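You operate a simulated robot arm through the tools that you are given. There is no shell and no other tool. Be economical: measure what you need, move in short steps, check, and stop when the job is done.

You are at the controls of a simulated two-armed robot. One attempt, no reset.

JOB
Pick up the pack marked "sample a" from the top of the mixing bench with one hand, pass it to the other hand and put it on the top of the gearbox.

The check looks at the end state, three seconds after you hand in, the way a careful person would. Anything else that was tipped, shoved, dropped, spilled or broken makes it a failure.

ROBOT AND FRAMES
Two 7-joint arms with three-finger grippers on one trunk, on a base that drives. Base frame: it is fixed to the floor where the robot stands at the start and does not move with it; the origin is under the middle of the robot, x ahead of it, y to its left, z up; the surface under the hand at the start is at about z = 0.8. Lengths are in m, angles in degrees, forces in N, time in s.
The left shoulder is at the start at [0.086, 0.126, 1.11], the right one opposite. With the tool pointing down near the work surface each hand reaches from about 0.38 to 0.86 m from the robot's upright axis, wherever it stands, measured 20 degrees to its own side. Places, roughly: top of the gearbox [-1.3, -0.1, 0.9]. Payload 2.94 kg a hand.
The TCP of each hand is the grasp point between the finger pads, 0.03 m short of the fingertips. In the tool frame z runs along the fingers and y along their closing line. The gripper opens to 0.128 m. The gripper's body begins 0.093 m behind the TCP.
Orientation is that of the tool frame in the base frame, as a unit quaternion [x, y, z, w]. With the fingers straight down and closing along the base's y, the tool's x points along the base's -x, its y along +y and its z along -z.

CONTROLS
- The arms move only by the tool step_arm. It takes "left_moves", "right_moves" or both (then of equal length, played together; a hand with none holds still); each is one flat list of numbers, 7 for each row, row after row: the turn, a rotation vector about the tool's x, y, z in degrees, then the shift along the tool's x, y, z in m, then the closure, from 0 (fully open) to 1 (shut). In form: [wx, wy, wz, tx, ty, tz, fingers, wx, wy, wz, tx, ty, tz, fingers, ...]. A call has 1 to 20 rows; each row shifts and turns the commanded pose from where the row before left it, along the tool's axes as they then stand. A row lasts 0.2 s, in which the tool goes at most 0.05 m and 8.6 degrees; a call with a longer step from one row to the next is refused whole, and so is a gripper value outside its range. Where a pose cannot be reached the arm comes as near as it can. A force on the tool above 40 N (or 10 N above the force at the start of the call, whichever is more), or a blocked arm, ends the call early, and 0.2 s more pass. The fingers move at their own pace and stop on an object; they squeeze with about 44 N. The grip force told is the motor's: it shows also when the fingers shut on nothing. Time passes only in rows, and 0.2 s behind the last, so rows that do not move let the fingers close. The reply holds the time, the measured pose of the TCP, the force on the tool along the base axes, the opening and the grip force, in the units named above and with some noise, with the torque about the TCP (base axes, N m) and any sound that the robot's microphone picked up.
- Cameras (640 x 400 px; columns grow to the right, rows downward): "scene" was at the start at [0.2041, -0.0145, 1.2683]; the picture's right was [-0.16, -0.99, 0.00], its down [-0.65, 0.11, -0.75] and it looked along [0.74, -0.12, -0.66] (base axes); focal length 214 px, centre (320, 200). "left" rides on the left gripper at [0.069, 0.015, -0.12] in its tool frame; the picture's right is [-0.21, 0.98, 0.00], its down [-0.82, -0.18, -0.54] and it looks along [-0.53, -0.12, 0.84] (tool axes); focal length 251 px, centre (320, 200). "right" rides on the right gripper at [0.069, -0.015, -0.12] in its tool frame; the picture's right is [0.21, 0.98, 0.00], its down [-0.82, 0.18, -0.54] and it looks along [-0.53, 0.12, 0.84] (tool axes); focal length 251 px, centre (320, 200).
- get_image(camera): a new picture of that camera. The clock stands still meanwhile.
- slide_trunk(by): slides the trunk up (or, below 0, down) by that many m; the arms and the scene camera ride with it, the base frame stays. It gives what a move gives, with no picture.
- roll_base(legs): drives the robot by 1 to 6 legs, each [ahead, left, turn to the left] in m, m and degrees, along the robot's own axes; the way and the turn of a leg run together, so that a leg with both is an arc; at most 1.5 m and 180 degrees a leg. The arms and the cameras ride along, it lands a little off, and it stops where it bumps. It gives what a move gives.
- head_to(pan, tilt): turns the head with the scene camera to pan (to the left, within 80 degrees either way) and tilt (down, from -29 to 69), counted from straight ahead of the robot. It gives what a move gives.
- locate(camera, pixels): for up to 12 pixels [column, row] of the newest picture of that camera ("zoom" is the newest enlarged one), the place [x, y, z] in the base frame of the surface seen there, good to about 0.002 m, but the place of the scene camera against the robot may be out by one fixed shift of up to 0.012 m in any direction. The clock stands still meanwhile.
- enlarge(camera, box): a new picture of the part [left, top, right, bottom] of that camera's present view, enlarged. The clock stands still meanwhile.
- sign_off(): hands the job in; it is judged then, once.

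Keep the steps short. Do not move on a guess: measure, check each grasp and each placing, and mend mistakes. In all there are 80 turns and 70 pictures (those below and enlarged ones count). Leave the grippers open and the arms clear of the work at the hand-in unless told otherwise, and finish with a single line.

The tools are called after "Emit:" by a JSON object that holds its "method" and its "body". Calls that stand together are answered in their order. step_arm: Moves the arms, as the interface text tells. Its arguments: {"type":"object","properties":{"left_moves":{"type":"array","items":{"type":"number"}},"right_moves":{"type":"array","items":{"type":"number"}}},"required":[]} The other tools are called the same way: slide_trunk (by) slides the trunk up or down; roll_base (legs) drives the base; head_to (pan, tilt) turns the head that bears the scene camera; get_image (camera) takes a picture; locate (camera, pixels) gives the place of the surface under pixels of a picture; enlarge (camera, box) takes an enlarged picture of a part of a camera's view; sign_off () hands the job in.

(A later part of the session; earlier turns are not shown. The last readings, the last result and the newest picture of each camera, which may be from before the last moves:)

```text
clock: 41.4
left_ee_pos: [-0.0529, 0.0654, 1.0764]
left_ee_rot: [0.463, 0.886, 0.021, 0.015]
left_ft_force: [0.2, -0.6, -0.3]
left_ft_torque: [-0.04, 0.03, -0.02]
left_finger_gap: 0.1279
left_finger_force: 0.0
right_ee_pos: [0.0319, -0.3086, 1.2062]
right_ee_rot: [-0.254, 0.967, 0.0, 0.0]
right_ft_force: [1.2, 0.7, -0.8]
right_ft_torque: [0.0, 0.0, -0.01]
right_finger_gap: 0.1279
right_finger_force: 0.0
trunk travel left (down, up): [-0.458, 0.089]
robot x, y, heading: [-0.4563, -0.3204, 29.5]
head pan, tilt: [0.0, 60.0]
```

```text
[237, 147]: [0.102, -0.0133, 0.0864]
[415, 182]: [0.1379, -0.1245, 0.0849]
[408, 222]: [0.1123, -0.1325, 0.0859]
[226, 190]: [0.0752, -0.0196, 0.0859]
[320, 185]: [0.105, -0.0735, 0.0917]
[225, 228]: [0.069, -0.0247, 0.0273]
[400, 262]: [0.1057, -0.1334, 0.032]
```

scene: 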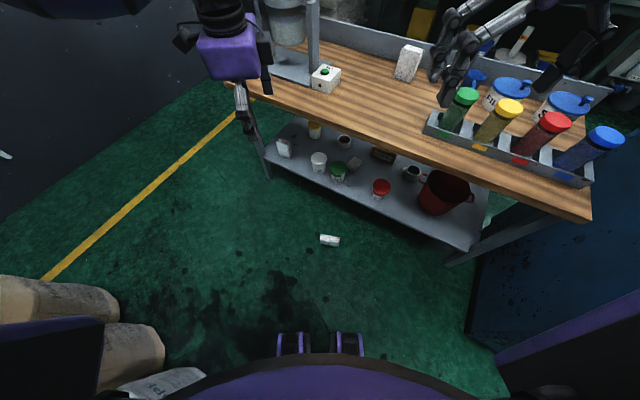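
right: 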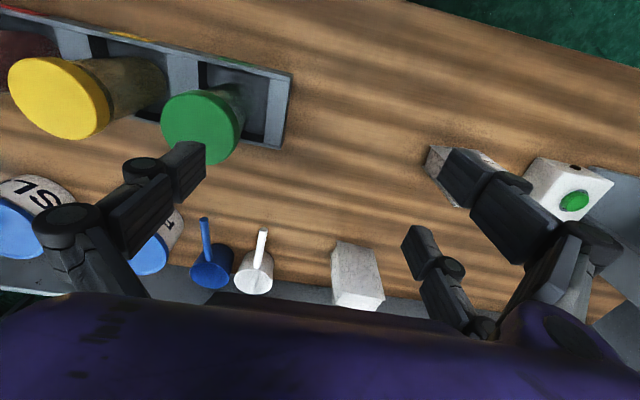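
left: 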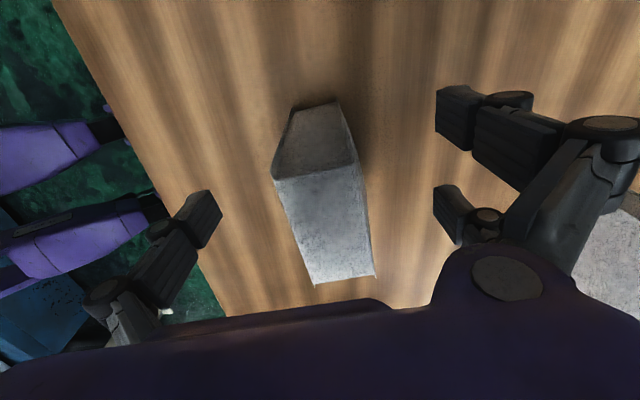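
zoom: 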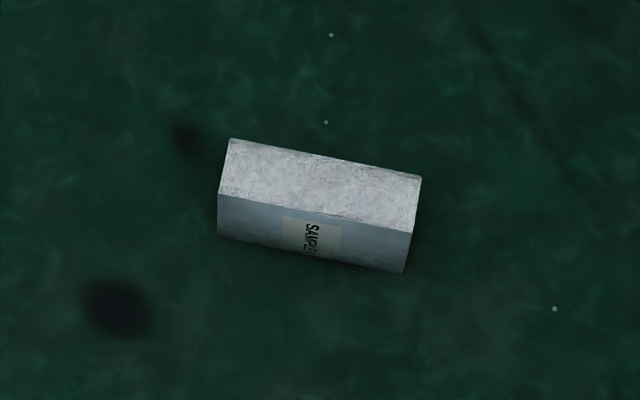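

The pack's centre is at about (0.107, -0.073) and its long axis points to -72°. I think the first grip slipped because it was high on the bulging wide faces. New plan:
- The left hand grips it mid-depth across the wide faces, straight down.
- It lifts and tilts so the pack stands upright.
- The right hand, tool down, grips the two flat narrow faces from above.

I'll turn the base 17° right so the left hand's yaw matches, then lower the trunk part-way.

Emit:
{"method": "roll_base", "body": {"legs": [[0, 0, -17]]}}

Emit:
{"method": "slide_trunk", "body": {"by": -0.2}}

Emit:
{"method": "get_image", "body": {"camera": "scene"}}

Emit:
{"method": "get_image", "body": {"camera": "left"}}

```text
clock: 42.8
left_ee_pos: [0.0409, -0.0669, 1.0768]
left_ee_rot: [0.588, 0.808, 0.018, 0.018]
left_ft_force: [0.3, 0.2, 0.2]
left_ft_torque: [0.0, 0.04, -0.01]
left_finger_gap: 0.1279
left_finger_force: 0.1
right_ee_pos: [0.0153, -0.4491, 1.2064]
right_ee_rot: [-0.11, 0.994, 0.0, -0.001]
right_ft_force: [-0.4, -0.9, 0.1]
right_ft_torque: [-0.03, 0.03, 0.02]
right_finger_gap: 0.1279
right_finger_force: 0.1
trunk travel left (down, up): [-0.458, 0.089]
robot x, y, heading: [-0.4532, -0.318, 12.6]
head pan, tilt: [0.0, 60.0]
```

```text
clock: 45.0
left_ee_pos: [0.0422, -0.0662, 0.8776]
left_ee_rot: [0.587, 0.809, 0.019, 0.019]
left_ft_force: [-1.1, 0.0, 0.8]
left_ft_torque: [-0.02, -0.02, -0.01]
left_finger_gap: 0.128
left_finger_force: 0.0
right_ee_pos: [0.0144, -0.4493, 1.0079]
right_ee_rot: [-0.111, 0.994, 0.0, 0.001]
right_ft_force: [1.0, 0.0, 0.1]
right_ft_torque: [0.01, -0.06, 0.03]
right_finger_gap: 0.1279
right_finger_force: 0.1
trunk travel left (down, up): [-0.258, 0.289]
robot x, y, heading: [-0.4566, -0.3173, 12.7]
head pan, tilt: [0.0, 60.0]
```

```text
38 pictures are left
```

scene: 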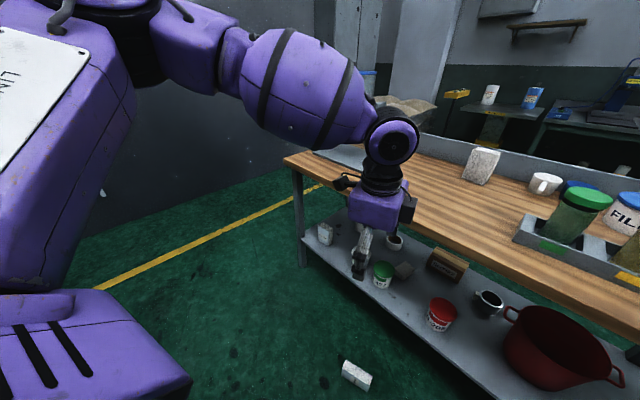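

```text
37 pictures are left
```

left: 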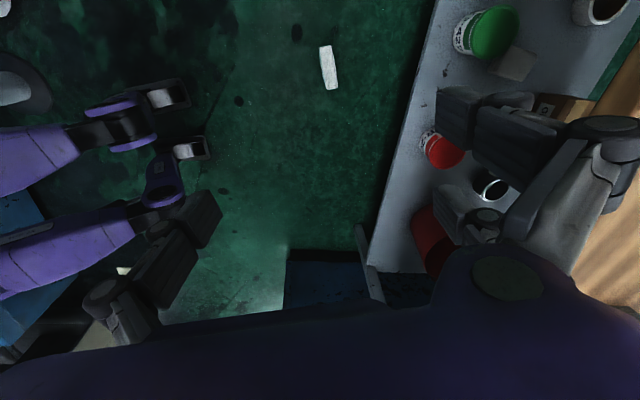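

The left camera sees the pack at (328,68). The hand is leaning about 3°, which I'll correct. First I'll measure the pack with this camera.

Emit:
{"method": "enlarge", "body": {"camera": "left", "box": [300, 35, 360, 100]}}

```text
6.15 times, centred on (330, 68) of left
```

zoom: 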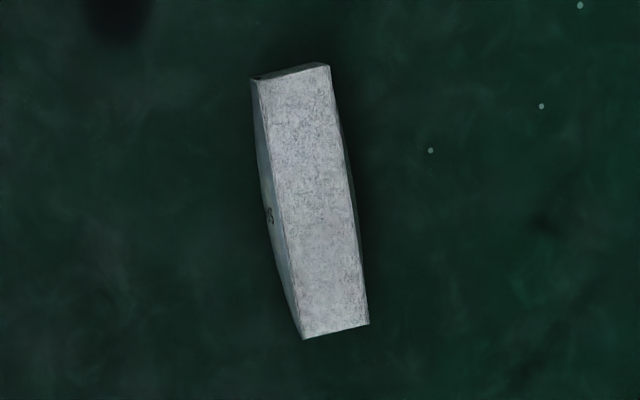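

Emit:
{"method": "locate", "body": {"camera": "zoom", "pixels": [[262, 82], [326, 70], [307, 332], [364, 320], [310, 200], [290, 150], [420, 200], [180, 250]]}}

```text
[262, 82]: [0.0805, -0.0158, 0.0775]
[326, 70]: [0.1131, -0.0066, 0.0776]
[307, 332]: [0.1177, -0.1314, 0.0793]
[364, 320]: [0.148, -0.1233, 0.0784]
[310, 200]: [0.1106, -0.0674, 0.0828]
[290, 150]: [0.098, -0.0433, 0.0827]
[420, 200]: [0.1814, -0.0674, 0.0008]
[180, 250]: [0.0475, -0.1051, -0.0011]
```

In the hand frame the pack's centre is (0.115, -0.069), its axis points to -72.7°, and the floor is at 0. The target TCP is (0.112, -0.060). I'll fix the tilt, move over it, then lower the trunk further.

Emit:
{"method": "step_arm", "body": {"left_moves": [3.0, 0.5, 0.8, 0, 0, 0, 0, 0, 0, 0, -0.008, 0.034, 0, 0, 0, 0, 0, -0.008, 0.034, 0, 0, 0, 0, 0, 0, 0, 0, 0]}}

Emit:
{"method": "slide_trunk", "body": {"by": -0.25}}

Emit:
{"method": "get_image", "body": {"camera": "left"}}

```text
clock: 46.0
left_ee_pos: [0.0885, -0.0643, 0.8757]
left_ee_rot: [0.593, 0.805, 0.0, -0.001]
left_ft_force: [0.1, 0.0, -0.3]
left_ft_torque: [-0.01, 0.01, 0.04]
left_finger_gap: 0.1281
left_finger_force: 0.1
left hand out of reach, approached as far as the arm can: row 3
right_ee_pos: [0.0148, -0.4491, 1.0067]
right_ee_rot: [-0.11, 0.994, 0.0, -0.001]
right_ft_force: [0.3, -0.6, 0.7]
right_ft_torque: [0.0, -0.02, 0.01]
right_finger_gap: 0.1278
right_finger_force: 0.0
trunk travel left (down, up): [-0.258, 0.289]
robot x, y, heading: [-0.4594, -0.3192, 12.4]
head pan, tilt: [0.0, 60.0]
```

```text
clock: 48.5
left_ee_pos: [0.0877, -0.0644, 0.627]
left_ee_rot: [0.593, 0.805, 0.0, 0.001]
left_ft_force: [-0.1, -0.5, -0.1]
left_ft_torque: [-0.01, -0.01, 0.01]
left_finger_gap: 0.1276
left_finger_force: 0.0
right_ee_pos: [0.0148, -0.4505, 0.7568]
right_ee_rot: [-0.11, 0.994, 0.0, 0.0]
right_ft_force: [0.2, -0.4, 0.8]
right_ft_torque: [-0.02, -0.02, -0.03]
right_finger_gap: 0.128
right_finger_force: 0.1
trunk travel left (down, up): [-0.008, 0.539]
robot x, y, heading: [-0.455, -0.3186, 12.4]
head pan, tilt: [0.0, 60.0]
```

```text
35 pictures are left
```

left: 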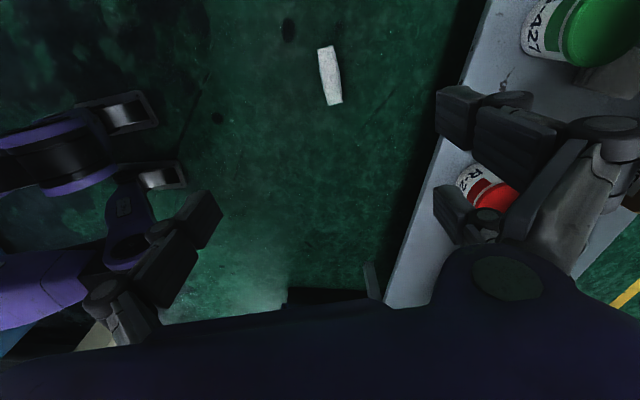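

The hand is at (0.088, -0.064, 0.627). I'll try lowering straight down 0.2 to see what reach the arm has near the floor.

Emit:
{"method": "step_arm", "body": {"left_moves": [0, 0, 0, 0, 0, 0.05, 0, 0, 0, 0, 0, 0, 0.05, 0, 0, 0, 0, 0, 0, 0.05, 0, 0, 0, 0, 0, 0, 0.05, 0, 0, 0, 0, 0, 0, 0, 0]}}

```text
clock: 49.7
left_ee_pos: [0.0881, -0.066, 0.4276]
left_ee_rot: [0.594, 0.805, 0.0, 0.0]
left_ft_force: [0.0, -0.5, 0.5]
left_ft_torque: [0.01, -0.02, -0.02]
left_finger_gap: 0.1279
left_finger_force: 0.1
right_ee_pos: [0.0133, -0.4499, 0.7557]
right_ee_rot: [-0.111, 0.994, 0.0, 0.0]
right_ft_force: [0.1, 0.3, 0.1]
right_ft_torque: [0.01, 0.01, 0.01]
right_finger_gap: 0.1281
right_finger_force: 0.0
trunk travel left (down, up): [-0.008, 0.539]
robot x, y, heading: [-0.4562, -0.3191, 12.5]
head pan, tilt: [0.0, 60.0]
```

It goes down freely. I'll correct 0.025 along tool y and go down another 0.2.

Emit:
{"method": "step_arm", "body": {"left_moves": [0, 0, 0, -0.001, 0.0245, 0, 0, 0, 0, 0, 0, 0, 0.05, 0, 0, 0, 0, 0, 0, 0.05, 0, 0, 0, 0, 0, 0, 0.05, 0, 0, 0, 0, 0, 0, 0.05, 0, 0, 0, 0, 0, 0, 0, 0]}}

Emit:
{"method": "get_image", "body": {"camera": "left"}}

```text
clock: 51.1
left_ee_pos: [0.093, -0.0298, 0.3633]
left_ee_rot: [0.594, 0.805, -0.001, -0.001]
left_ft_force: [0.4, 0.4, -0.1]
left_ft_torque: [0.01, 0.01, 0.0]
left_finger_gap: 0.1281
left_finger_force: 0.1
left hand out of reach, approached as far as the arm can: row 2, 3, 4, 5
right_ee_pos: [0.0151, -0.45, 0.757]
right_ee_rot: [-0.109, 0.994, 0.001, 0.0]
right_ft_force: [0.3, 0.0, -1.0]
right_ft_torque: [-0.04, -0.01, -0.02]
right_finger_gap: 0.128
right_finger_force: 0.1
trunk travel left (down, up): [-0.008, 0.539]
robot x, y, heading: [-0.4574, -0.3188, 12.8]
head pan, tilt: [0.0, 60.0]
```

```text
34 pictures are left
```

left: 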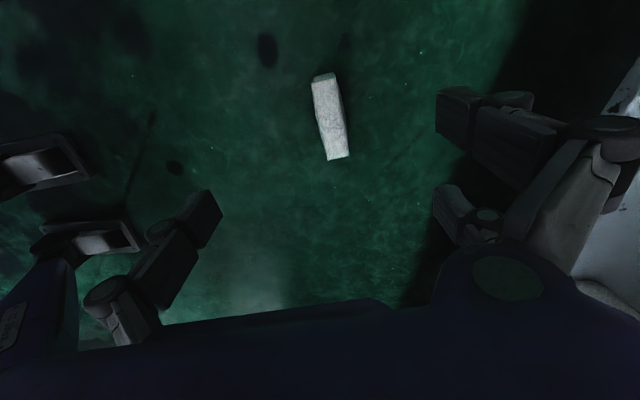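

The 85° wrist twist limits how deep the left arm can go. I'll approach from another heading instead: robot at about (-0.345, 0.18) with heading -45°, which needs only about 28° of twist. First I'll raise and retract the left hand and undo 57° of twist.

Emit:
{"method": "step_arm", "body": {"left_moves": [0, 0, 0, 0, -0.03, -0.03, 0, 0, 0, 0, 0, -0.035, -0.03, 0, 0, 0, 0, 0, -0.035, -0.03, 0, 0, 0, -8.2, 0, 0, -0.03, 0, 0, 0, -8.2, 0, 0, -0.03, 0, 0, 0, -8.2, 0, 0, -0.03, 0, 0, 0, -8.2, 0, 0, -0.03, 0, 0, 0, -8.2, 0, 0, -0.03, 0, 0, 0, -8.2, 0, 0, 0, 0, 0, 0, -8.2, 0, 0, 0, 0, 0, 0, 0, 0, 0, 0, 0]}}

Emit:
{"method": "roll_base", "body": {"legs": [[0, 0, -57.5]]}}

```text
clock: 53.5
left_ee_pos: [-0.0029, -0.0604, 0.6022]
left_ee_rot: [0.133, 0.991, 0.0, 0.0]
left_ft_force: [0.2, 0.2, -0.4]
left_ft_torque: [-0.03, -0.02, 0.0]
left_finger_gap: 0.128
left_finger_force: 0.1
right_ee_pos: [0.0148, -0.4498, 0.756]
right_ee_rot: [-0.11, 0.994, 0.001, 0.0]
right_ft_force: [0.1, -0.5, -1.0]
right_ft_torque: [-0.01, -0.02, -0.03]
right_finger_gap: 0.1279
right_finger_force: 0.1
trunk travel left (down, up): [-0.008, 0.539]
robot x, y, heading: [-0.4565, -0.3177, 12.5]
head pan, tilt: [0.0, 60.0]
```

```text
clock: 56.5
left_ee_pos: [0.0015, -0.5699, 0.6026]
left_ee_rot: [0.6, 0.8, 0.001, -0.001]
left_ft_force: [0.4, -0.1, 0.2]
left_ft_torque: [-0.02, 0.0, -0.05]
left_finger_gap: 0.1277
left_finger_force: 0.0
right_ee_pos: [-0.3212, -0.7882, 0.7553]
right_ee_rot: [0.389, 0.921, -0.001, 0.0]
right_ft_force: [0.0, -0.2, -0.3]
right_ft_torque: [-0.02, 0.0, 0.02]
right_finger_gap: 0.1281
right_finger_force: 0.0
trunk travel left (down, up): [-0.008, 0.539]
robot x, y, heading: [-0.4564, -0.3212, -46.0]
head pan, tilt: [0.0, 60.0]
```

The heading is now -46°. I'll drive diagonally to (-0.345, 0.18), which should bring the left hand over the pack.

Emit:
{"method": "roll_base", "body": {"legs": [[-0.283, 0.427, 0]]}}

Emit:
{"method": "get_image", "body": {"camera": "left"}}

Emit:
{"method": "get_image", "body": {"camera": "scene"}}

```text
clock: 60.8
left_ee_pos: [0.1114, -0.0712, 0.6021]
left_ee_rot: [0.601, 0.799, 0.0, 0.0]
left_ft_force: [0.6, 0.7, -0.1]
left_ft_torque: [-0.02, 0.0, 0.03]
left_finger_gap: 0.128
left_finger_force: 0.0
right_ee_pos: [-0.2111, -0.2899, 0.7563]
right_ee_rot: [0.389, 0.921, 0.0, 0.001]
right_ft_force: [-1.5, -0.8, 0.7]
right_ft_torque: [0.02, 0.0, 0.02]
right_finger_gap: 0.1282
right_finger_force: 0.0
trunk travel left (down, up): [-0.008, 0.539]
robot x, y, heading: [-0.3476, 0.1789, -45.8]
head pan, tilt: [0.0, 60.0]
```

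```text
33 pictures are left
```

left: 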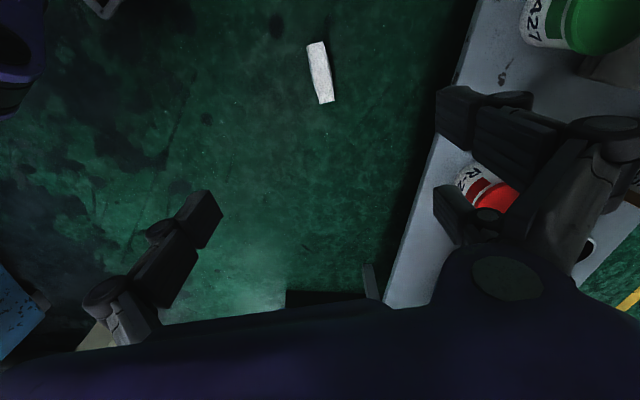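

```text
32 pictures are left
```

scene: 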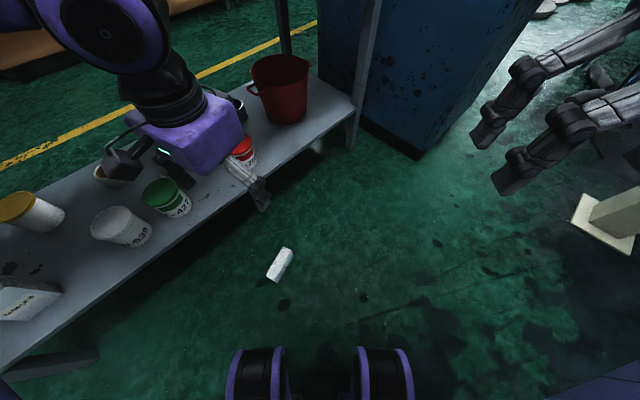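

I'll check how close the left wrist is to the bench, and re-measure the pack in the left camera.

Emit:
{"method": "locate", "body": {"camera": "scene", "pixels": [[200, 130], [160, 140], [140, 120], [110, 40], [170, 90], [260, 70], [350, 110]]}}

Emit:
{"method": "enlarge", "body": {"camera": "left", "box": [290, 35, 350, 110]}}

Emit:
{"method": "locate", "body": {"camera": "left", "pixels": [[309, 46], [325, 44], [319, 101], [331, 99], [319, 72]]}}

```text
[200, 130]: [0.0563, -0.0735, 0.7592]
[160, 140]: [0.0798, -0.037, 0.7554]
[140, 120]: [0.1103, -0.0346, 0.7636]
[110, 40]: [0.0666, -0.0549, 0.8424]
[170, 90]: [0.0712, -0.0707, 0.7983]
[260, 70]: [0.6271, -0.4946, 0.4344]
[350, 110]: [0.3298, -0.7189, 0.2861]
```

```text
5.33 times, centred on (320, 72) of left
```

zoom: 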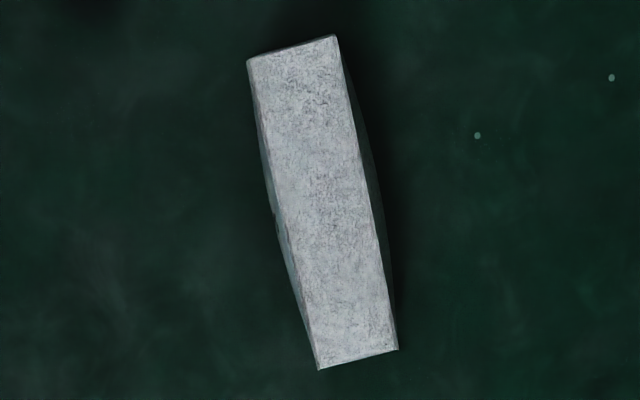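

```text
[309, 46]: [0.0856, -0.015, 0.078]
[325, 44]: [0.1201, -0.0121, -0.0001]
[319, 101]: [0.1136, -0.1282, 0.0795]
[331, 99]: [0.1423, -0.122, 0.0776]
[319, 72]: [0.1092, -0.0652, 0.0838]
```

The pack hasn't moved. I'll shift 0.011 toward the pack's bottom end and go down 0.4 to z≈0.2.

Emit:
{"method": "step_arm", "body": {"left_moves": [0, 0, -1.2, 0.0104, 0.0037, 0.04, 0, 0, 0, 0, 0, 0, 0.045, 0, 0, 0, 0, 0, 0, 0.045, 0, 0, 0, 0, 0, 0, 0.045, 0, 0, 0, 0, 0, 0, 0.045, 0, 0, 0, 0, 0, 0, 0.045, 0, 0, 0, 0, 0, 0, 0.045, 0, 0, 0, 0, 0, 0, 0.045, 0, 0, 0, 0, 0, 0, 0.045, 0, 0, 0, 0, 0, 0, 0, 0]}}

Emit:
{"method": "get_image", "body": {"camera": "left"}}

```text
clock: 63.0
left_ee_pos: [0.1327, -0.0244, 0.262]
left_ee_rot: [0.594, 0.805, 0.005, 0.005]
left_ft_force: [0.4, -1.0, 0.0]
left_ft_torque: [0.04, -0.01, -0.01]
left_finger_gap: 0.1278
left_finger_force: 0.0
left hand out of reach, approached as far as the arm can: row 7, 8, 9
right_ee_pos: [-0.2232, -0.2919, 0.7563]
right_ee_rot: [0.39, 0.921, 0.005, 0.007]
right_ft_force: [-0.4, 0.9, 0.1]
right_ft_torque: [0.0, -0.04, -0.03]
right_finger_gap: 0.1278
right_finger_force: 0.1
trunk travel left (down, up): [-0.008, 0.539]
robot x, y, heading: [-0.3458, 0.174, -45.8]
head pan, tilt: [0.0, 60.0]
```

```text
30 pictures are left
```

left: 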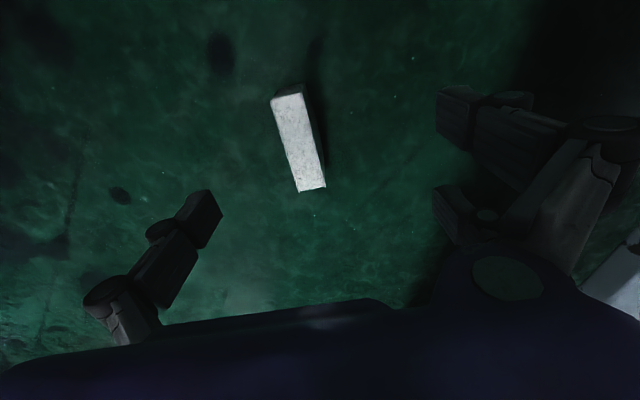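

The arm stopped at z=0.262 and drifted outward, so it wants the hand further to its left. I'll test that in free air: 0.08 left, then down.

Emit:
{"method": "step_arm", "body": {"left_moves": [0, 0, 0, 0.0182, 0.0356, 0, 0, 0, 0, 0, 0.0182, 0.0356, 0, 0, 0, 0, 0, 0, 0, 0.04, 0, 0, 0, 0, 0, 0, 0.04, 0, 0, 0, 0, 0, 0, 0, 0]}}

```text
clock: 64.2
left_ee_pos: [0.2005, 0.0424, 0.21]
left_ee_rot: [0.592, 0.806, 0.005, 0.01]
left_ft_force: [-0.5, -0.3, 0.0]
left_ft_torque: [0.01, -0.01, -0.01]
left_finger_gap: 0.1282
left_finger_force: 0.0
left hand out of reach, approached as far as the arm can: row 4
right_ee_pos: [-0.2228, -0.289, 0.7592]
right_ee_rot: [0.39, 0.921, 0.003, 0.008]
right_ft_force: [-0.5, 0.1, -0.5]
right_ft_torque: [0.0, 0.04, 0.0]
right_finger_gap: 0.1282
right_finger_force: 0.0
trunk travel left (down, up): [-0.008, 0.539]
robot x, y, heading: [-0.3435, 0.1814, -45.7]
head pan, tilt: [0.0, 60.0]
```

It now stops at z=0.21, still short. I'll look at the arm's shape to see what limits it.

Emit:
{"method": "head_to", "body": {"pan": 55, "tilt": 35}}

Emit:
{"method": "get_image", "body": {"camera": "scene"}}

```text
clock: 65.5
left_ee_pos: [0.2002, 0.0425, 0.2086]
left_ee_rot: [0.593, 0.805, 0.005, 0.006]
left_ft_force: [0.1, -0.6, 0.5]
left_ft_torque: [0.02, -0.02, 0.02]
left_finger_gap: 0.1281
left_finger_force: 0.1
right_ee_pos: [-0.2218, -0.2902, 0.7598]
right_ee_rot: [0.39, 0.921, 0.003, 0.008]
right_ft_force: [-0.4, -0.8, -1.0]
right_ft_torque: [-0.02, 0.0, 0.03]
right_finger_gap: 0.128
right_finger_force: 0.1
trunk travel left (down, up): [-0.008, 0.539]
robot x, y, heading: [-0.3477, 0.1775, -45.7]
head pan, tilt: [55.0, 35.0]
```

```text
29 pictures are left
```

scene: 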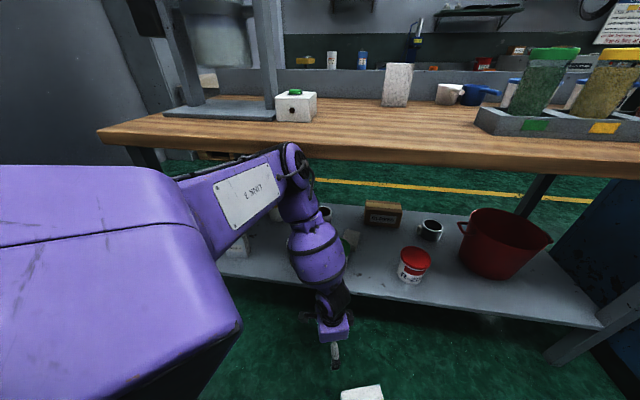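

Emit:
{"method": "locate", "body": {"camera": "scene", "pixels": [[288, 160], [300, 185], [320, 255], [333, 330], [230, 200], [200, 150], [150, 200], [290, 145], [240, 140], [360, 392]]}}

```text
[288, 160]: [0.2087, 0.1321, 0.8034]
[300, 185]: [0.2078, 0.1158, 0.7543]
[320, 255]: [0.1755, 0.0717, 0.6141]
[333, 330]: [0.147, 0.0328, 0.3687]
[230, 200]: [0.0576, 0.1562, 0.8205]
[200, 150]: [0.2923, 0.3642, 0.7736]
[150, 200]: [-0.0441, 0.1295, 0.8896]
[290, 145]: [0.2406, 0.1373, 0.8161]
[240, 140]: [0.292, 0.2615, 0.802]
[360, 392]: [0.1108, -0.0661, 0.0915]
```

The forearm is hanging nearly straight down, so the wrist is out of flex, and the elbow is close to the bench edge. A better stance is heading ≈ -72.7° at (-0.336, 0.44): no wrist twist, and the arm more stretched. I'll retract inward and up, untwist by 27°, then turn the base in place and drive there.

Emit:
{"method": "step_arm", "body": {"left_moves": [0, 0, 0, -0.018, -0.035, -0.02, 0, 0, 0, 0, -0.018, -0.035, -0.03, 0, 0, 0, 0, 0, 0, -0.045, 0, 0, 0, 0, 0, 0, -0.045, 0, 0, 0, -6.7, 0, 0, -0.045, 0, 0, 0, -6.7, 0, 0, -0.045, 0, 0, 0, -6.7, 0, 0, -0.045, 0, 0, 0, -6.7, 0, 0, -0.045, 0, 0, 0, 0, 0, 0, 0, 0]}}

Emit:
{"method": "roll_base", "body": {"legs": [[0, 0, -27]]}}

Emit:
{"method": "roll_base", "body": {"legs": [[-0.247, 0.088, 0]]}}

Emit:
{"method": "head_to", "body": {"pan": 15, "tilt": 50}}

Emit:
{"method": "get_image", "body": {"camera": "scene"}}

```text
clock: 67.5
left_ee_pos: [0.1441, -0.0127, 0.5181]
left_ee_rot: [0.389, 0.921, 0.0, -0.001]
left_ft_force: [0.0, -0.3, 1.1]
left_ft_torque: [-0.04, -0.02, 0.01]
left_finger_gap: 0.128
left_finger_force: 0.0
right_ee_pos: [-0.2107, -0.29, 0.7569]
right_ee_rot: [0.389, 0.921, 0.0, 0.0]
right_ft_force: [0.3, 0.3, -0.2]
right_ft_torque: [0.02, 0.0, -0.02]
right_finger_gap: 0.1279
right_finger_force: 0.0
trunk travel left (down, up): [-0.008, 0.539]
robot x, y, heading: [-0.3435, 0.183, -46.1]
head pan, tilt: [55.0, 35.0]
```

```text
clock: 69.2
left_ee_pos: [0.0032, -0.2141, 0.5182]
left_ee_rot: [0.595, 0.804, 0.0, 0.0]
left_ft_force: [-0.1, -0.1, -0.6]
left_ft_torque: [-0.02, 0.02, 0.02]
left_finger_gap: 0.1281
left_finger_force: 0.2
right_ee_pos: [-0.4398, -0.2994, 0.7556]
right_ee_rot: [0.595, 0.804, 0.001, 0.0]
right_ft_force: [0.5, 0.4, 0.8]
right_ft_torque: [0.03, -0.04, 0.01]
right_finger_gap: 0.1279
right_finger_force: 0.2
trunk travel left (down, up): [-0.008, 0.539]
robot x, y, heading: [-0.3467, 0.1793, -73.2]
head pan, tilt: [55.0, 35.0]
```

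```text
clock: 71.1
left_ee_pos: [0.0149, 0.0487, 0.519]
left_ee_rot: [0.594, 0.804, 0.0, 0.0]
left_ft_force: [0.0, -0.8, 0.0]
left_ft_torque: [-0.03, -0.02, 0.0]
left_finger_gap: 0.1279
left_finger_force: 0.2
right_ee_pos: [-0.4268, -0.0364, 0.7556]
right_ee_rot: [0.594, 0.805, 0.0, 0.001]
right_ft_force: [0.1, -0.2, 0.0]
right_ft_torque: [-0.05, 0.0, 0.02]
right_finger_gap: 0.1282
right_finger_force: 0.1
trunk travel left (down, up): [-0.008, 0.539]
robot x, y, heading: [-0.3305, 0.445, -72.8]
head pan, tilt: [55.0, 35.0]
```

```text
clock: 72.2
left_ee_pos: [0.0148, 0.0488, 0.5179]
left_ee_rot: [0.594, 0.805, 0.0, 0.0]
left_ft_force: [-0.5, 0.3, 0.1]
left_ft_torque: [0.03, 0.01, 0.01]
left_finger_gap: 0.1279
left_finger_force: 0.2
right_ee_pos: [-0.4276, -0.0375, 0.7573]
right_ee_rot: [0.594, 0.805, -0.001, 0.0]
right_ft_force: [0.5, -0.2, -0.3]
right_ft_torque: [-0.03, 0.03, -0.02]
right_finger_gap: 0.1279
right_finger_force: 0.1
trunk travel left (down, up): [-0.008, 0.539]
robot x, y, heading: [-0.3323, 0.4436, -72.8]
head pan, tilt: [15.0, 50.0]
```

```text
28 pictures are left
```

scene: 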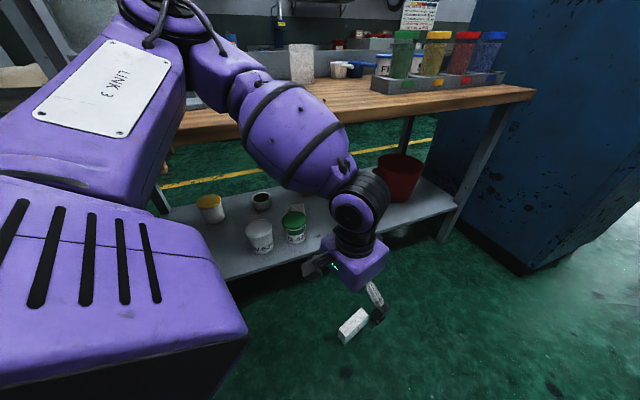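

The yaw matches (17.1°). I'll move over the pack and down toward z≈0.15.

Emit:
{"method": "step_arm", "body": {"left_moves": [0, 0, 0, -0.0332, 0.0152, 0.03, 0, 0, 0, 0, -0.0332, 0.0152, 0.03, 0, 0, 0, 0, -0.0332, 0.0152, 0.03, 0, 0, 0, 0, -0.0332, 0.0152, 0.03, 0, 0, 0, 0, 0, 0, 0.048, 0, 0, 0, 0, 0, 0, 0.048, 0, 0, 0, 0, 0, 0, 0.048, 0, 0, 0, 0, 0, 0, 0.048, 0, 0, 0, 0, 0, 0, 0.048, 0, 0, 0, 0, 0, 0, 0, 0]}}

Emit:
{"method": "get_image", "body": {"camera": "left"}}

```text
clock: 74.4
left_ee_pos: [0.1288, -0.0193, 0.226]
left_ee_rot: [0.594, 0.804, 0.0, 0.0]
left_ft_force: [1.0, -0.5, -0.4]
left_ft_torque: [0.01, 0.01, 0.01]
left_finger_gap: 0.1278
left_finger_force: 0.2
left hand out of reach, approached as far as the arm can: row 7, 8, 9
right_ee_pos: [-0.4278, -0.0378, 0.7564]
right_ee_rot: [0.594, 0.804, 0.0, 0.0]
right_ft_force: [-0.9, 0.3, 0.9]
right_ft_torque: [-0.03, 0.0, 0.01]
right_finger_gap: 0.128
right_finger_force: 0.0
trunk travel left (down, up): [-0.008, 0.539]
robot x, y, heading: [-0.335, 0.4432, -73.0]
head pan, tilt: [15.0, 50.0]
```

```text
27 pictures are left
```

left: 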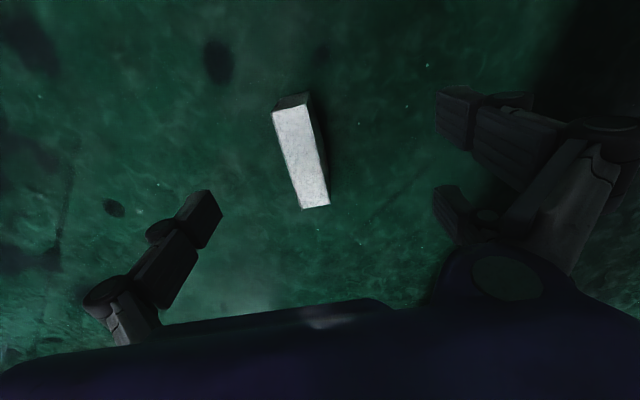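

It's still limited at z=0.226. I'll look at the arm once more from the head to understand it.

Emit:
{"method": "get_image", "body": {"camera": "scene"}}

Emit:
{"method": "locate", "body": {"camera": "scene", "pixels": [[200, 60], [240, 80], [290, 150], [350, 230], [360, 290], [330, 180], [160, 30], [120, 60], [355, 260]]}}

```text
26 pictures are left
```

scene: 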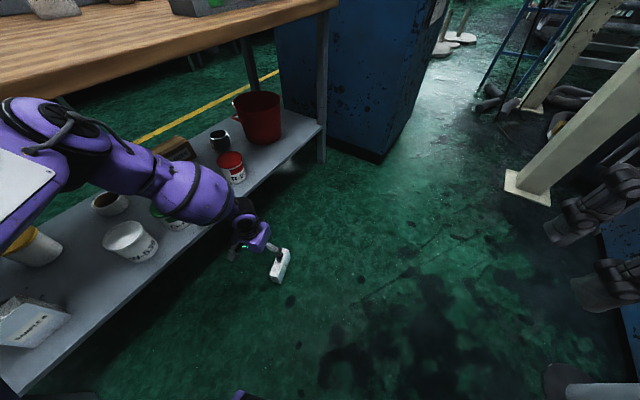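

```text
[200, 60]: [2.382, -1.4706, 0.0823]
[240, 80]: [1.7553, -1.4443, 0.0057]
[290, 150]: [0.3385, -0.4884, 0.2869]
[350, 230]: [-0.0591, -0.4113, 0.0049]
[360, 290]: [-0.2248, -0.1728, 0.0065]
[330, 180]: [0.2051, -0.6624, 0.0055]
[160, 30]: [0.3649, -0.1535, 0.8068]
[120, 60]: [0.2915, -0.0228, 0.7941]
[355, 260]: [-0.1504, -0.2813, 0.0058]
```

Emit:
{"method": "locate", "body": {"camera": "scene", "pixels": [[60, 110], [30, 105], [100, 150], [190, 185], [240, 215], [258, 235], [20, 180], [150, 180], [10, 300], [282, 265]]}}

```text
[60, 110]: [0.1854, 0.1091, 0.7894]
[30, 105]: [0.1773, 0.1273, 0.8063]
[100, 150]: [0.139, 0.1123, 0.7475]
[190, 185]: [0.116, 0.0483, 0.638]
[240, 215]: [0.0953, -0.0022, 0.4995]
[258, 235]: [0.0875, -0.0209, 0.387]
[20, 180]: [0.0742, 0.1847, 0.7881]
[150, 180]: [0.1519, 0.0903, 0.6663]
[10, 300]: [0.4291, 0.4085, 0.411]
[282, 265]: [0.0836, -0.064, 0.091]
```

The elbow stays at shoulder height (about 0.78), and going further left let it drop lower. The shoulder seems able to dip more toward its outer side, so I'll raise the hand, turn the base to about -138° in this free spot, and test a reach out to the robot's left.

Emit:
{"method": "step_arm", "body": {"left_moves": [0, 0, 0, 0, 0, -0.045, 0, 0, 0, 0, 0, 0, -0.045, 0, 0, 0, 0, 0, 0, -0.045, 0, 0, 0, 0, 0.03, 0, -0.035, 0, 0, 0, 0, 0.03, 0, -0.035, 0, 0, 0, 0, 0.03, 0, -0.035, 0, 0, 0, 0, 0, 0, 0, 0]}}

Emit:
{"method": "roll_base", "body": {"legs": [[0, 0, -65]]}}

Emit:
{"method": "step_arm", "body": {"left_moves": [0, 0, -8, -0.01, 0.045, 0, 0, 0, 0, -8, -0.01, 0.045, 0, 0, 0, 0, -8, -0.01, 0.045, 0, 0, 0, 0, -8, -0.01, 0.045, 0, 0, 0, 0, -8, -0.01, 0.045, 0, 0, 0, 0, -8, -0.01, 0.045, 0, 0, 0, 0, -8, -0.01, 0.045, 0, 0, 0, 0, -8, -0.01, 0.045, 0, 0, 0, 0, 0, 0, 0, 0, 0]}}

```text
clock: 76.0
left_ee_pos: [0.1027, 0.0674, 0.4656]
left_ee_rot: [0.595, 0.804, 0.001, 0.0]
left_ft_force: [-0.5, 0.0, -0.4]
left_ft_torque: [0.01, 0.03, 0.0]
left_finger_gap: 0.128
left_finger_force: 0.1
right_ee_pos: [-0.4271, -0.0382, 0.7558]
right_ee_rot: [0.594, 0.804, 0.001, 0.0]
right_ft_force: [0.0, 0.8, -0.4]
right_ft_torque: [0.0, 0.02, 0.0]
right_finger_gap: 0.1279
right_finger_force: 0.1
trunk travel left (down, up): [-0.008, 0.539]
robot x, y, heading: [-0.3353, 0.4443, -73.0]
head pan, tilt: [15.0, 50.0]
```

```text
clock: 79.2
left_ee_pos: [-0.4935, -0.1125, 0.467]
left_ee_rot: [0.934, 0.357, 0.001, 0.0]
left_ft_force: [-0.5, 0.0, 0.1]
left_ft_torque: [-0.01, -0.01, -0.01]
left_finger_gap: 0.1282
left_finger_force: 0.0
right_ee_pos: [-0.8086, 0.3275, 0.7568]
right_ee_rot: [0.934, 0.356, 0.0, 0.001]
right_ft_force: [0.1, -0.8, -0.1]
right_ft_torque: [0.01, -0.01, 0.02]
right_finger_gap: 0.128
right_finger_force: 0.0
trunk travel left (down, up): [-0.008, 0.539]
robot x, y, heading: [-0.3306, 0.4385, -138.1]
head pan, tilt: [15.0, 50.0]
```

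```text
clock: 81.2
left_ee_pos: [-0.1979, -0.3025, 0.4672]
left_ee_rot: [0.603, 0.798, 0.002, 0.002]
left_ft_force: [0.0, 0.4, 0.1]
left_ft_torque: [0.02, -0.01, 0.03]
left_finger_gap: 0.1279
left_finger_force: 0.1
right_ee_pos: [-0.8084, 0.3259, 0.7562]
right_ee_rot: [0.934, 0.357, 0.0, 0.0]
right_ft_force: [0.2, 0.7, 0.1]
right_ft_torque: [-0.03, 0.04, 0.0]
right_finger_gap: 0.1282
right_finger_force: 0.1
trunk travel left (down, up): [-0.008, 0.539]
robot x, y, heading: [-0.3342, 0.4447, -138.3]
head pan, tilt: [15.0, 50.0]
```

The hand swung to the robot's left side with the yaw at 15.8°. Now I'll test going down here, over empty floor, well away from the pack.

Emit:
{"method": "step_arm", "body": {"left_moves": [0, 0, -1.3, 0, 0, 0.045, 0, 0, 0, 0, 0, 0, 0.045, 0, 0, 0, 0, 0, 0, 0.045, 0, 0, 0, 0, 0, 0, 0.045, 0, 0, 0, 0, 0, 0, 0.045, 0, 0, 0, 0, 0, 0, 0.045, 0, 0, 0, 0, 0, 0, 0.045, 0, 0, 0, 0, 0, 0, 0.045, 0, 0, 0, 0, 0, 0, 0.045, 0, 0, 0, 0, 0, 0, 0, 0]}}

```text
clock: 83.4
left_ee_pos: [-0.2007, -0.3025, 0.0624]
left_ee_rot: [0.595, 0.804, 0.0, 0.0]
left_ft_force: [0.5, 0.5, 0.3]
left_ft_torque: [-0.01, -0.02, 0.01]
left_finger_gap: 0.1279
left_finger_force: 0.1
right_ee_pos: [-0.8088, 0.3264, 0.7558]
right_ee_rot: [0.934, 0.357, 0.0, -0.001]
right_ft_force: [0.4, 0.2, -0.4]
right_ft_torque: [-0.01, 0.01, -0.04]
right_finger_gap: 0.128
right_finger_force: 0.0
trunk travel left (down, up): [-0.008, 0.539]
robot x, y, heading: [-0.3344, 0.4427, -138.1]
head pan, tilt: [15.0, 50.0]
```

It reached z=0.062 with no limit, so this pose works. I'll lift to about z=0.26, back the base 0.245 m so the hand comes near the pack, and then check.

Emit:
{"method": "step_arm", "body": {"left_moves": [0, 0, 0, 0, 0, -0.05, 0, 0, 0, 0, 0, 0, -0.05, 0, 0, 0, 0, 0, 0, -0.05, 0, 0, 0, 0, 0, 0, -0.05, 0, 0, 0, 0, 0, 0, 0, 0]}}

Emit:
{"method": "roll_base", "body": {"legs": [[-0.245, 0.029, 0]]}}

Emit:
{"method": "head_to", "body": {"pan": 60, "tilt": 40}}

Emit:
{"method": "get_image", "body": {"camera": "left"}}

Emit:
{"method": "get_image", "body": {"camera": "scene"}}

```text
clock: 84.6
left_ee_pos: [-0.1972, -0.3012, 0.2617]
left_ee_rot: [0.594, 0.804, 0.0, 0.001]
left_ft_force: [0.5, -0.3, -0.8]
left_ft_torque: [0.02, 0.01, -0.01]
left_finger_gap: 0.1281
left_finger_force: 0.0
right_ee_pos: [-0.8087, 0.3272, 0.7564]
right_ee_rot: [0.934, 0.356, 0.0, -0.001]
right_ft_force: [0.3, -0.6, -0.3]
right_ft_torque: [-0.01, -0.03, 0.01]
right_finger_gap: 0.1281
right_finger_force: 0.0
trunk travel left (down, up): [-0.008, 0.539]
robot x, y, heading: [-0.3328, 0.439, -138.2]
head pan, tilt: [15.0, 50.0]
```

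```text
clock: 86.4
left_ee_pos: [0.0028, -0.1609, 0.2615]
left_ee_rot: [0.593, 0.805, 0.0, 0.0]
left_ft_force: [0.4, -0.4, -0.4]
left_ft_torque: [-0.01, 0.02, -0.01]
left_finger_gap: 0.128
left_finger_force: 0.0
right_ee_pos: [-0.6068, 0.4674, 0.7556]
right_ee_rot: [0.934, 0.357, -0.001, 0.0]
right_ft_force: [-0.4, 0.4, -0.3]
right_ft_torque: [0.01, -0.02, -0.01]
right_finger_gap: 0.128
right_finger_force: 0.1
trunk travel left (down, up): [-0.008, 0.539]
robot x, y, heading: [-0.1289, 0.5825, -138.1]
head pan, tilt: [15.0, 50.0]
```

```text
clock: 87.5
left_ee_pos: [0.0027, -0.1609, 0.2623]
left_ee_rot: [0.594, 0.804, -0.001, -0.001]
left_ft_force: [0.0, 0.0, -0.3]
left_ft_torque: [-0.01, -0.01, 0.0]
left_finger_gap: 0.1278
left_finger_force: 0.1
right_ee_pos: [-0.6086, 0.4669, 0.7562]
right_ee_rot: [0.934, 0.357, -0.001, 0.0]
right_ft_force: [-0.1, 0.6, 0.3]
right_ft_torque: [-0.01, 0.03, -0.04]
right_finger_gap: 0.1281
right_finger_force: 0.0
trunk travel left (down, up): [-0.008, 0.539]
robot x, y, heading: [-0.1319, 0.5853, -138.2]
head pan, tilt: [60.0, 40.0]
```

```text
25 pictures are left
```

left: 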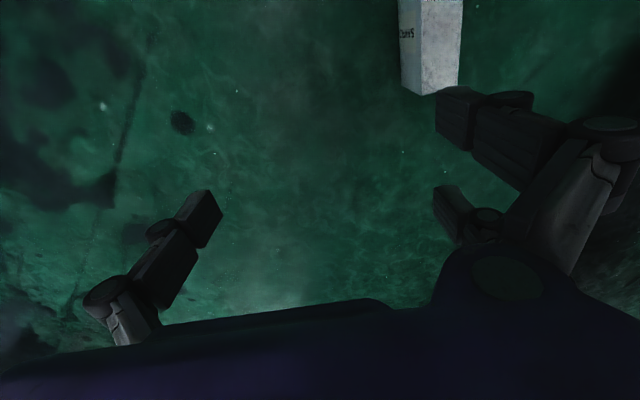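

```text
24 pictures are left
```

scene: 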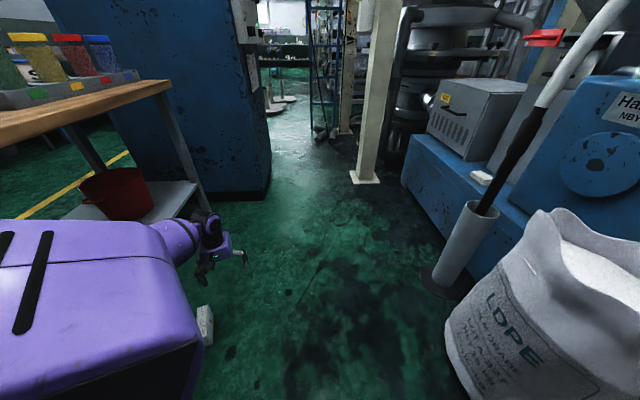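

I can also see the gearbox candidate: a grey box on the blue machine at about (478,105). The left arm is clear, so I'll shift it over the pack.

Emit:
{"method": "step_arm", "body": {"left_moves": [0, 0, 0, 0.0162, 0.0335, 0, 0, 0, 0, 0, 0.0162, 0.0335, 0, 0, 0, 0, 0, 0.0162, 0.0335, 0, 0, 0, 0, 0, 0.0162, 0.0335, 0, 0, 0, 0, 0, 0, 0, 0, 0]}}

Emit:
{"method": "enlarge", "body": {"camera": "left", "box": [260, 60, 400, 230]}}

Emit:
{"method": "enlarge", "body": {"camera": "scene", "box": [400, 40, 560, 200]}}

Emit:
{"method": "locate", "body": {"camera": "zoom", "pixels": [[230, 170], [290, 110], [420, 120], [480, 160], [380, 190], [330, 140], [400, 95], [300, 230], [180, 180]]}}

```text
clock: 88.8
left_ee_pos: [0.112, -0.0603, 0.2626]
left_ee_rot: [0.594, 0.804, 0.0, 0.001]
left_ft_force: [-0.3, 0.2, -0.8]
left_ft_torque: [0.0, -0.02, 0.01]
left_finger_gap: 0.1278
left_finger_force: 0.1
right_ee_pos: [-0.6071, 0.4674, 0.7565]
right_ee_rot: [0.934, 0.358, -0.001, 0.0]
right_ft_force: [0.0, 0.5, -0.1]
right_ft_torque: [0.01, -0.02, 0.02]
right_finger_gap: 0.128
right_finger_force: 0.2
trunk travel left (down, up): [-0.008, 0.539]
robot x, y, heading: [-0.1332, 0.5814, -138.3]
head pan, tilt: [60.0, 40.0]
```

```text
2.35 times, centred on (330, 145) of left
```

zoom: 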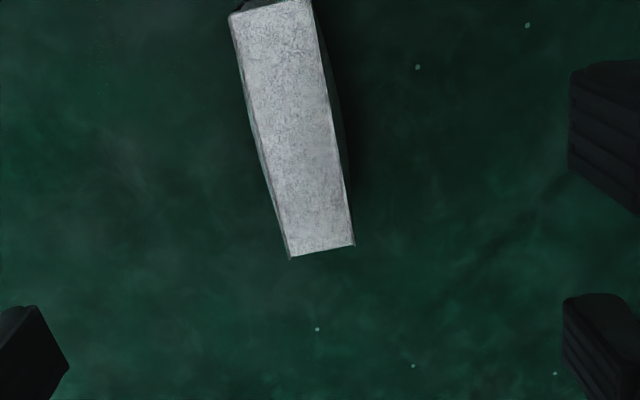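

```text
2.50 times, centred on (480, 120) of scene
```

zoom: 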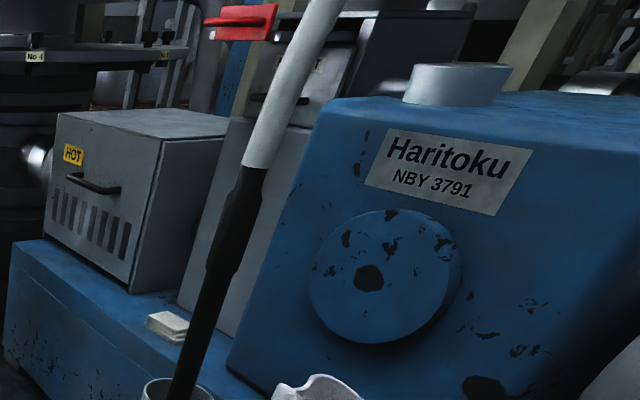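

```text
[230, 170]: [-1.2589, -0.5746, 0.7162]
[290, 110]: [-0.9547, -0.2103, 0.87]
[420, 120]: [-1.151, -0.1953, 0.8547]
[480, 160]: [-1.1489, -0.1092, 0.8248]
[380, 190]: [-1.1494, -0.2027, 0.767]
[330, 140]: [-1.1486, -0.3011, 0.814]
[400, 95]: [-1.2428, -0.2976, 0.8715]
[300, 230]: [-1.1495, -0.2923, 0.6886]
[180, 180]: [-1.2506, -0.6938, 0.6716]
```

The blue "Haritoku" box is the gearbox: top at z≈0.87–0.9, front face x≈-1.15. Now I'll lower the left hand to z≈0.125 and verify the alignment.

Emit:
{"method": "step_arm", "body": {"left_moves": [0, 0, 0, 0, 0, 0.045, 0, 0, 0, 0, 0, 0, 0.045, 0, 0, 0, 0, 0, 0, 0.045, 0, 0, 0, 0, 0, 0, 0, 0]}}

Emit:
{"method": "get_image", "body": {"camera": "left"}}

Emit:
{"method": "locate", "body": {"camera": "left", "pixels": [[300, 180], [330, 180], [300, 140], [320, 140], [310, 210], [330, 230], [300, 100], [340, 200]]}}

```text
clock: 89.8
left_ee_pos: [0.1115, -0.0604, 0.1258]
left_ee_rot: [0.595, 0.804, 0.0, 0.001]
left_ft_force: [-0.2, 0.3, -0.1]
left_ft_torque: [-0.01, -0.01, 0.03]
left_finger_gap: 0.128
left_finger_force: 0.1
right_ee_pos: [-0.6077, 0.4661, 0.7551]
right_ee_rot: [0.934, 0.358, 0.0, -0.001]
right_ft_force: [0.8, 0.1, -0.2]
right_ft_torque: [0.03, 0.01, 0.02]
right_finger_gap: 0.1281
right_finger_force: 0.0
trunk travel left (down, up): [-0.008, 0.539]
robot x, y, heading: [-0.13, 0.5822, -138.1]
head pan, tilt: [60.0, 40.0]
```

```text
21 pictures are left
```

left: 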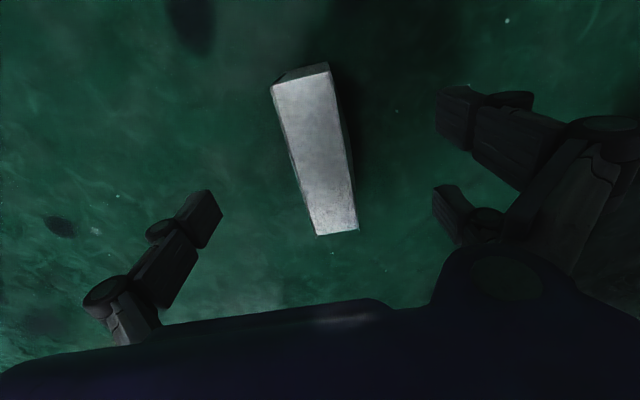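

```text
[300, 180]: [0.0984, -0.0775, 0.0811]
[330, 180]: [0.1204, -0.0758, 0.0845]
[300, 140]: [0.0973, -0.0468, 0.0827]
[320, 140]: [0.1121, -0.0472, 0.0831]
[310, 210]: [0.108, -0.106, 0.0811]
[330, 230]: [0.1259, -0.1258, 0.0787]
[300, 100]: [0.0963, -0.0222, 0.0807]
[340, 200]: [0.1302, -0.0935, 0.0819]
```

The pack is centred between the fingers. I'll go down to z≈0.047 and close.

Emit:
{"method": "step_arm", "body": {"left_moves": [0, 0, 0, 0, 0, 0.04, 0, 0, 0, 0, 0, 0, 0.038, 0, 0, 0, 0, 0, 0, 0, 0, 0, 0, 0, 0, 0, 0, 0.4, 0, 0, 0, 0, 0, 0, 0.7, 0, 0, 0, 0, 0, 0, 1, 0, 0, 0, 0, 0, 0, 1, 0, 0, 0, 0, 0, 0, 1]}}

Emit:
{"method": "get_image", "body": {"camera": "left"}}

```text
clock: 91.5
left_ee_pos: [0.1129, -0.0588, 0.0503]
left_ee_rot: [0.593, 0.805, 0.0, 0.0]
left_ft_force: [-1.1, -0.2, -0.4]
left_ft_torque: [-0.03, 0.12, 0.01]
left_finger_gap: 0.0494
left_finger_force: 43.7
right_ee_pos: [-0.6069, 0.4664, 0.7564]
right_ee_rot: [0.934, 0.357, 0.0, 0.0]
right_ft_force: [0.7, 0.3, 0.8]
right_ft_torque: [-0.05, 0.04, 0.01]
right_finger_gap: 0.1282
right_finger_force: 0.1
trunk travel left (down, up): [-0.008, 0.539]
robot x, y, heading: [-0.1377, 0.5846, -138.1]
head pan, tilt: [60.0, 40.0]
```

```text
20 pictures are left
```

left: 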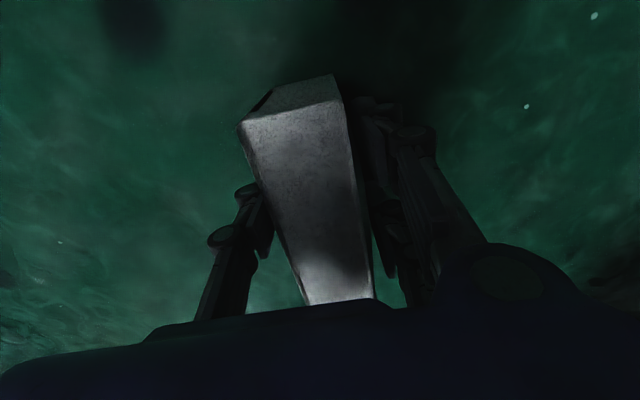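

Gripped: gap 0.049, 44 N, near the pack's middle. I'll lift slowly, 0.02 per row.

Emit:
{"method": "step_arm", "body": {"left_moves": [0, 0, 0, 0, 0, -0.008, 1, 0, 0, 0, 0, 0, -0.012, 1, 0, 0, 0, 0, 0, -0.02, 1, 0, 0, 0, 0, 0, -0.02, 1, 0, 0, 0, 0, 0, -0.02, 1, 0, 0, 0, 0, 0, -0.02, 1, 0, 0, 0, 0, 0, -0.02, 1, 0, 0, 0, 0, 0, -0.02, 1, 0, 0, 0, 0, 0, -0.02, 1, 0, 0, 0, 0, 0, -0.02, 1, 0, 0, 0, 0, 0, -0.02, 1, 0, 0, 0, 0, 0, -0.02, 1, 0, 0, 0, 0, 0, -0.02, 1, 0, 0, 0, 0, 0, -0.02, 1, 0, 0, 0, 0, 0, -0.02, 1]}}

Emit:
{"method": "get_image", "body": {"camera": "left"}}

```text
clock: 94.8
left_ee_pos: [0.1131, -0.0569, 0.3294]
left_ee_rot: [0.594, 0.805, 0.001, -0.001]
left_ft_force: [0.2, -0.4, -2.5]
left_ft_torque: [0.0, 0.0, 0.01]
left_finger_gap: 0.0493
left_finger_force: 44.0
right_ee_pos: [-0.6076, 0.4672, 0.7568]
right_ee_rot: [0.934, 0.357, 0.0, 0.0]
right_ft_force: [-0.3, -0.1, -0.2]
right_ft_torque: [-0.01, 0.01, 0.03]
right_finger_gap: 0.1277
right_finger_force: 0.1
trunk travel left (down, up): [-0.008, 0.539]
robot x, y, heading: [-0.1378, 0.5819, -138.3]
head pan, tilt: [60.0, 40.0]
```

```text
19 pictures are left
```

left: 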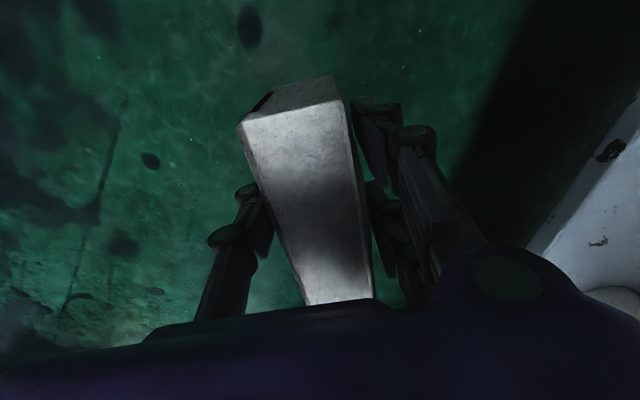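

There's no slip: the picture is identical to before lifting. Now I'll bring the pack slowly away from the bench and up, then swing it to the robot's front.

Emit:
{"method": "step_arm", "body": {"left_moves": [0, 0, 0, -0.008, -0.017, -0.015, 1, 0, 0, 0, -0.008, -0.017, -0.02, 1, 0, 0, 0, -0.008, -0.017, -0.02, 1, 0, 0, 0, -0.008, -0.017, -0.02, 1, 0, 0, 0, -0.008, -0.017, -0.02, 1, 0, 0, 0, -0.008, -0.017, -0.02, 1, 0, 0, 0, -0.008, -0.017, -0.02, 1, 0, 0, 0, -0.008, -0.017, -0.02, 1, 0, 0, 0, 0, 0, 0, 1]}}

Emit:
{"method": "step_arm", "body": {"left_moves": [0, 0, 3, 0.0013, -0.017, 0, 1, 0, 0, 4, 0.0018, -0.023, 0, 1, 0, 0, 4, 0.0018, -0.023, 0, 1, 0, 0, 4, 0.0018, -0.023, 0, 1, 0, 0, 4, 0.0018, -0.023, 0, 1, 0, 0, 4, 0.0018, -0.023, 0, 1, 0, 0, 4, 0.0018, -0.023, 0, 1, 0, 0, 4, 0.0018, -0.023, 0, 1, 0, 0, 4, 0.0018, -0.023, 0, 1, 0, 0, 4, 0.0018, -0.023, 0, 1, 0, 0, 4, 0.0018, -0.023, 0, 1, 0, 0, 4, 0.0018, -0.023, 0, 1, 0, 0, 4, 0.0018, -0.023, 0, 1, 0, 0, 4, 0.0018, -0.023, 0, 1, 0, 0, 4, 0.0018, -0.023, 0, 1, 0, 0, 4, 0.0018, -0.023, 0, 1, 0, 0, 0, 0, 0, 0, 1]}}

```text
clock: 96.8
left_ee_pos: [0.0015, -0.1608, 0.4851]
left_ee_rot: [0.593, 0.805, 0.0, 0.0]
left_ft_force: [0.6, 0.7, -3.0]
left_ft_torque: [-0.01, 0.02, -0.02]
left_finger_gap: 0.0493
left_finger_force: 44.4
right_ee_pos: [-0.6074, 0.4677, 0.7556]
right_ee_rot: [0.934, 0.357, 0.001, 0.0]
right_ft_force: [-0.6, 0.7, -0.3]
right_ft_torque: [0.0, 0.0, -0.01]
right_finger_gap: 0.1278
right_finger_force: 0.1
trunk travel left (down, up): [-0.008, 0.539]
robot x, y, heading: [-0.1306, 0.5844, -138.2]
head pan, tilt: [60.0, 40.0]
```

```text
clock: 100.3
left_ee_pos: [-0.3293, -0.0605, 0.4841]
left_ee_rot: [0.927, 0.375, 0.0, 0.0]
left_ft_force: [-0.2, 0.1, -3.5]
left_ft_torque: [0.04, -0.01, 0.06]
left_finger_gap: 0.0494
left_finger_force: 43.9
right_ee_pos: [-0.6084, 0.4658, 0.7561]
right_ee_rot: [0.934, 0.358, 0.0, 0.0]
right_ft_force: [-0.3, 0.1, -0.5]
right_ft_torque: [-0.02, 0.0, -0.02]
right_finger_gap: 0.1281
right_finger_force: 0.1
trunk travel left (down, up): [-0.008, 0.539]
robot x, y, heading: [-0.1332, 0.5813, -138.4]
head pan, tilt: [60.0, 40.0]
```

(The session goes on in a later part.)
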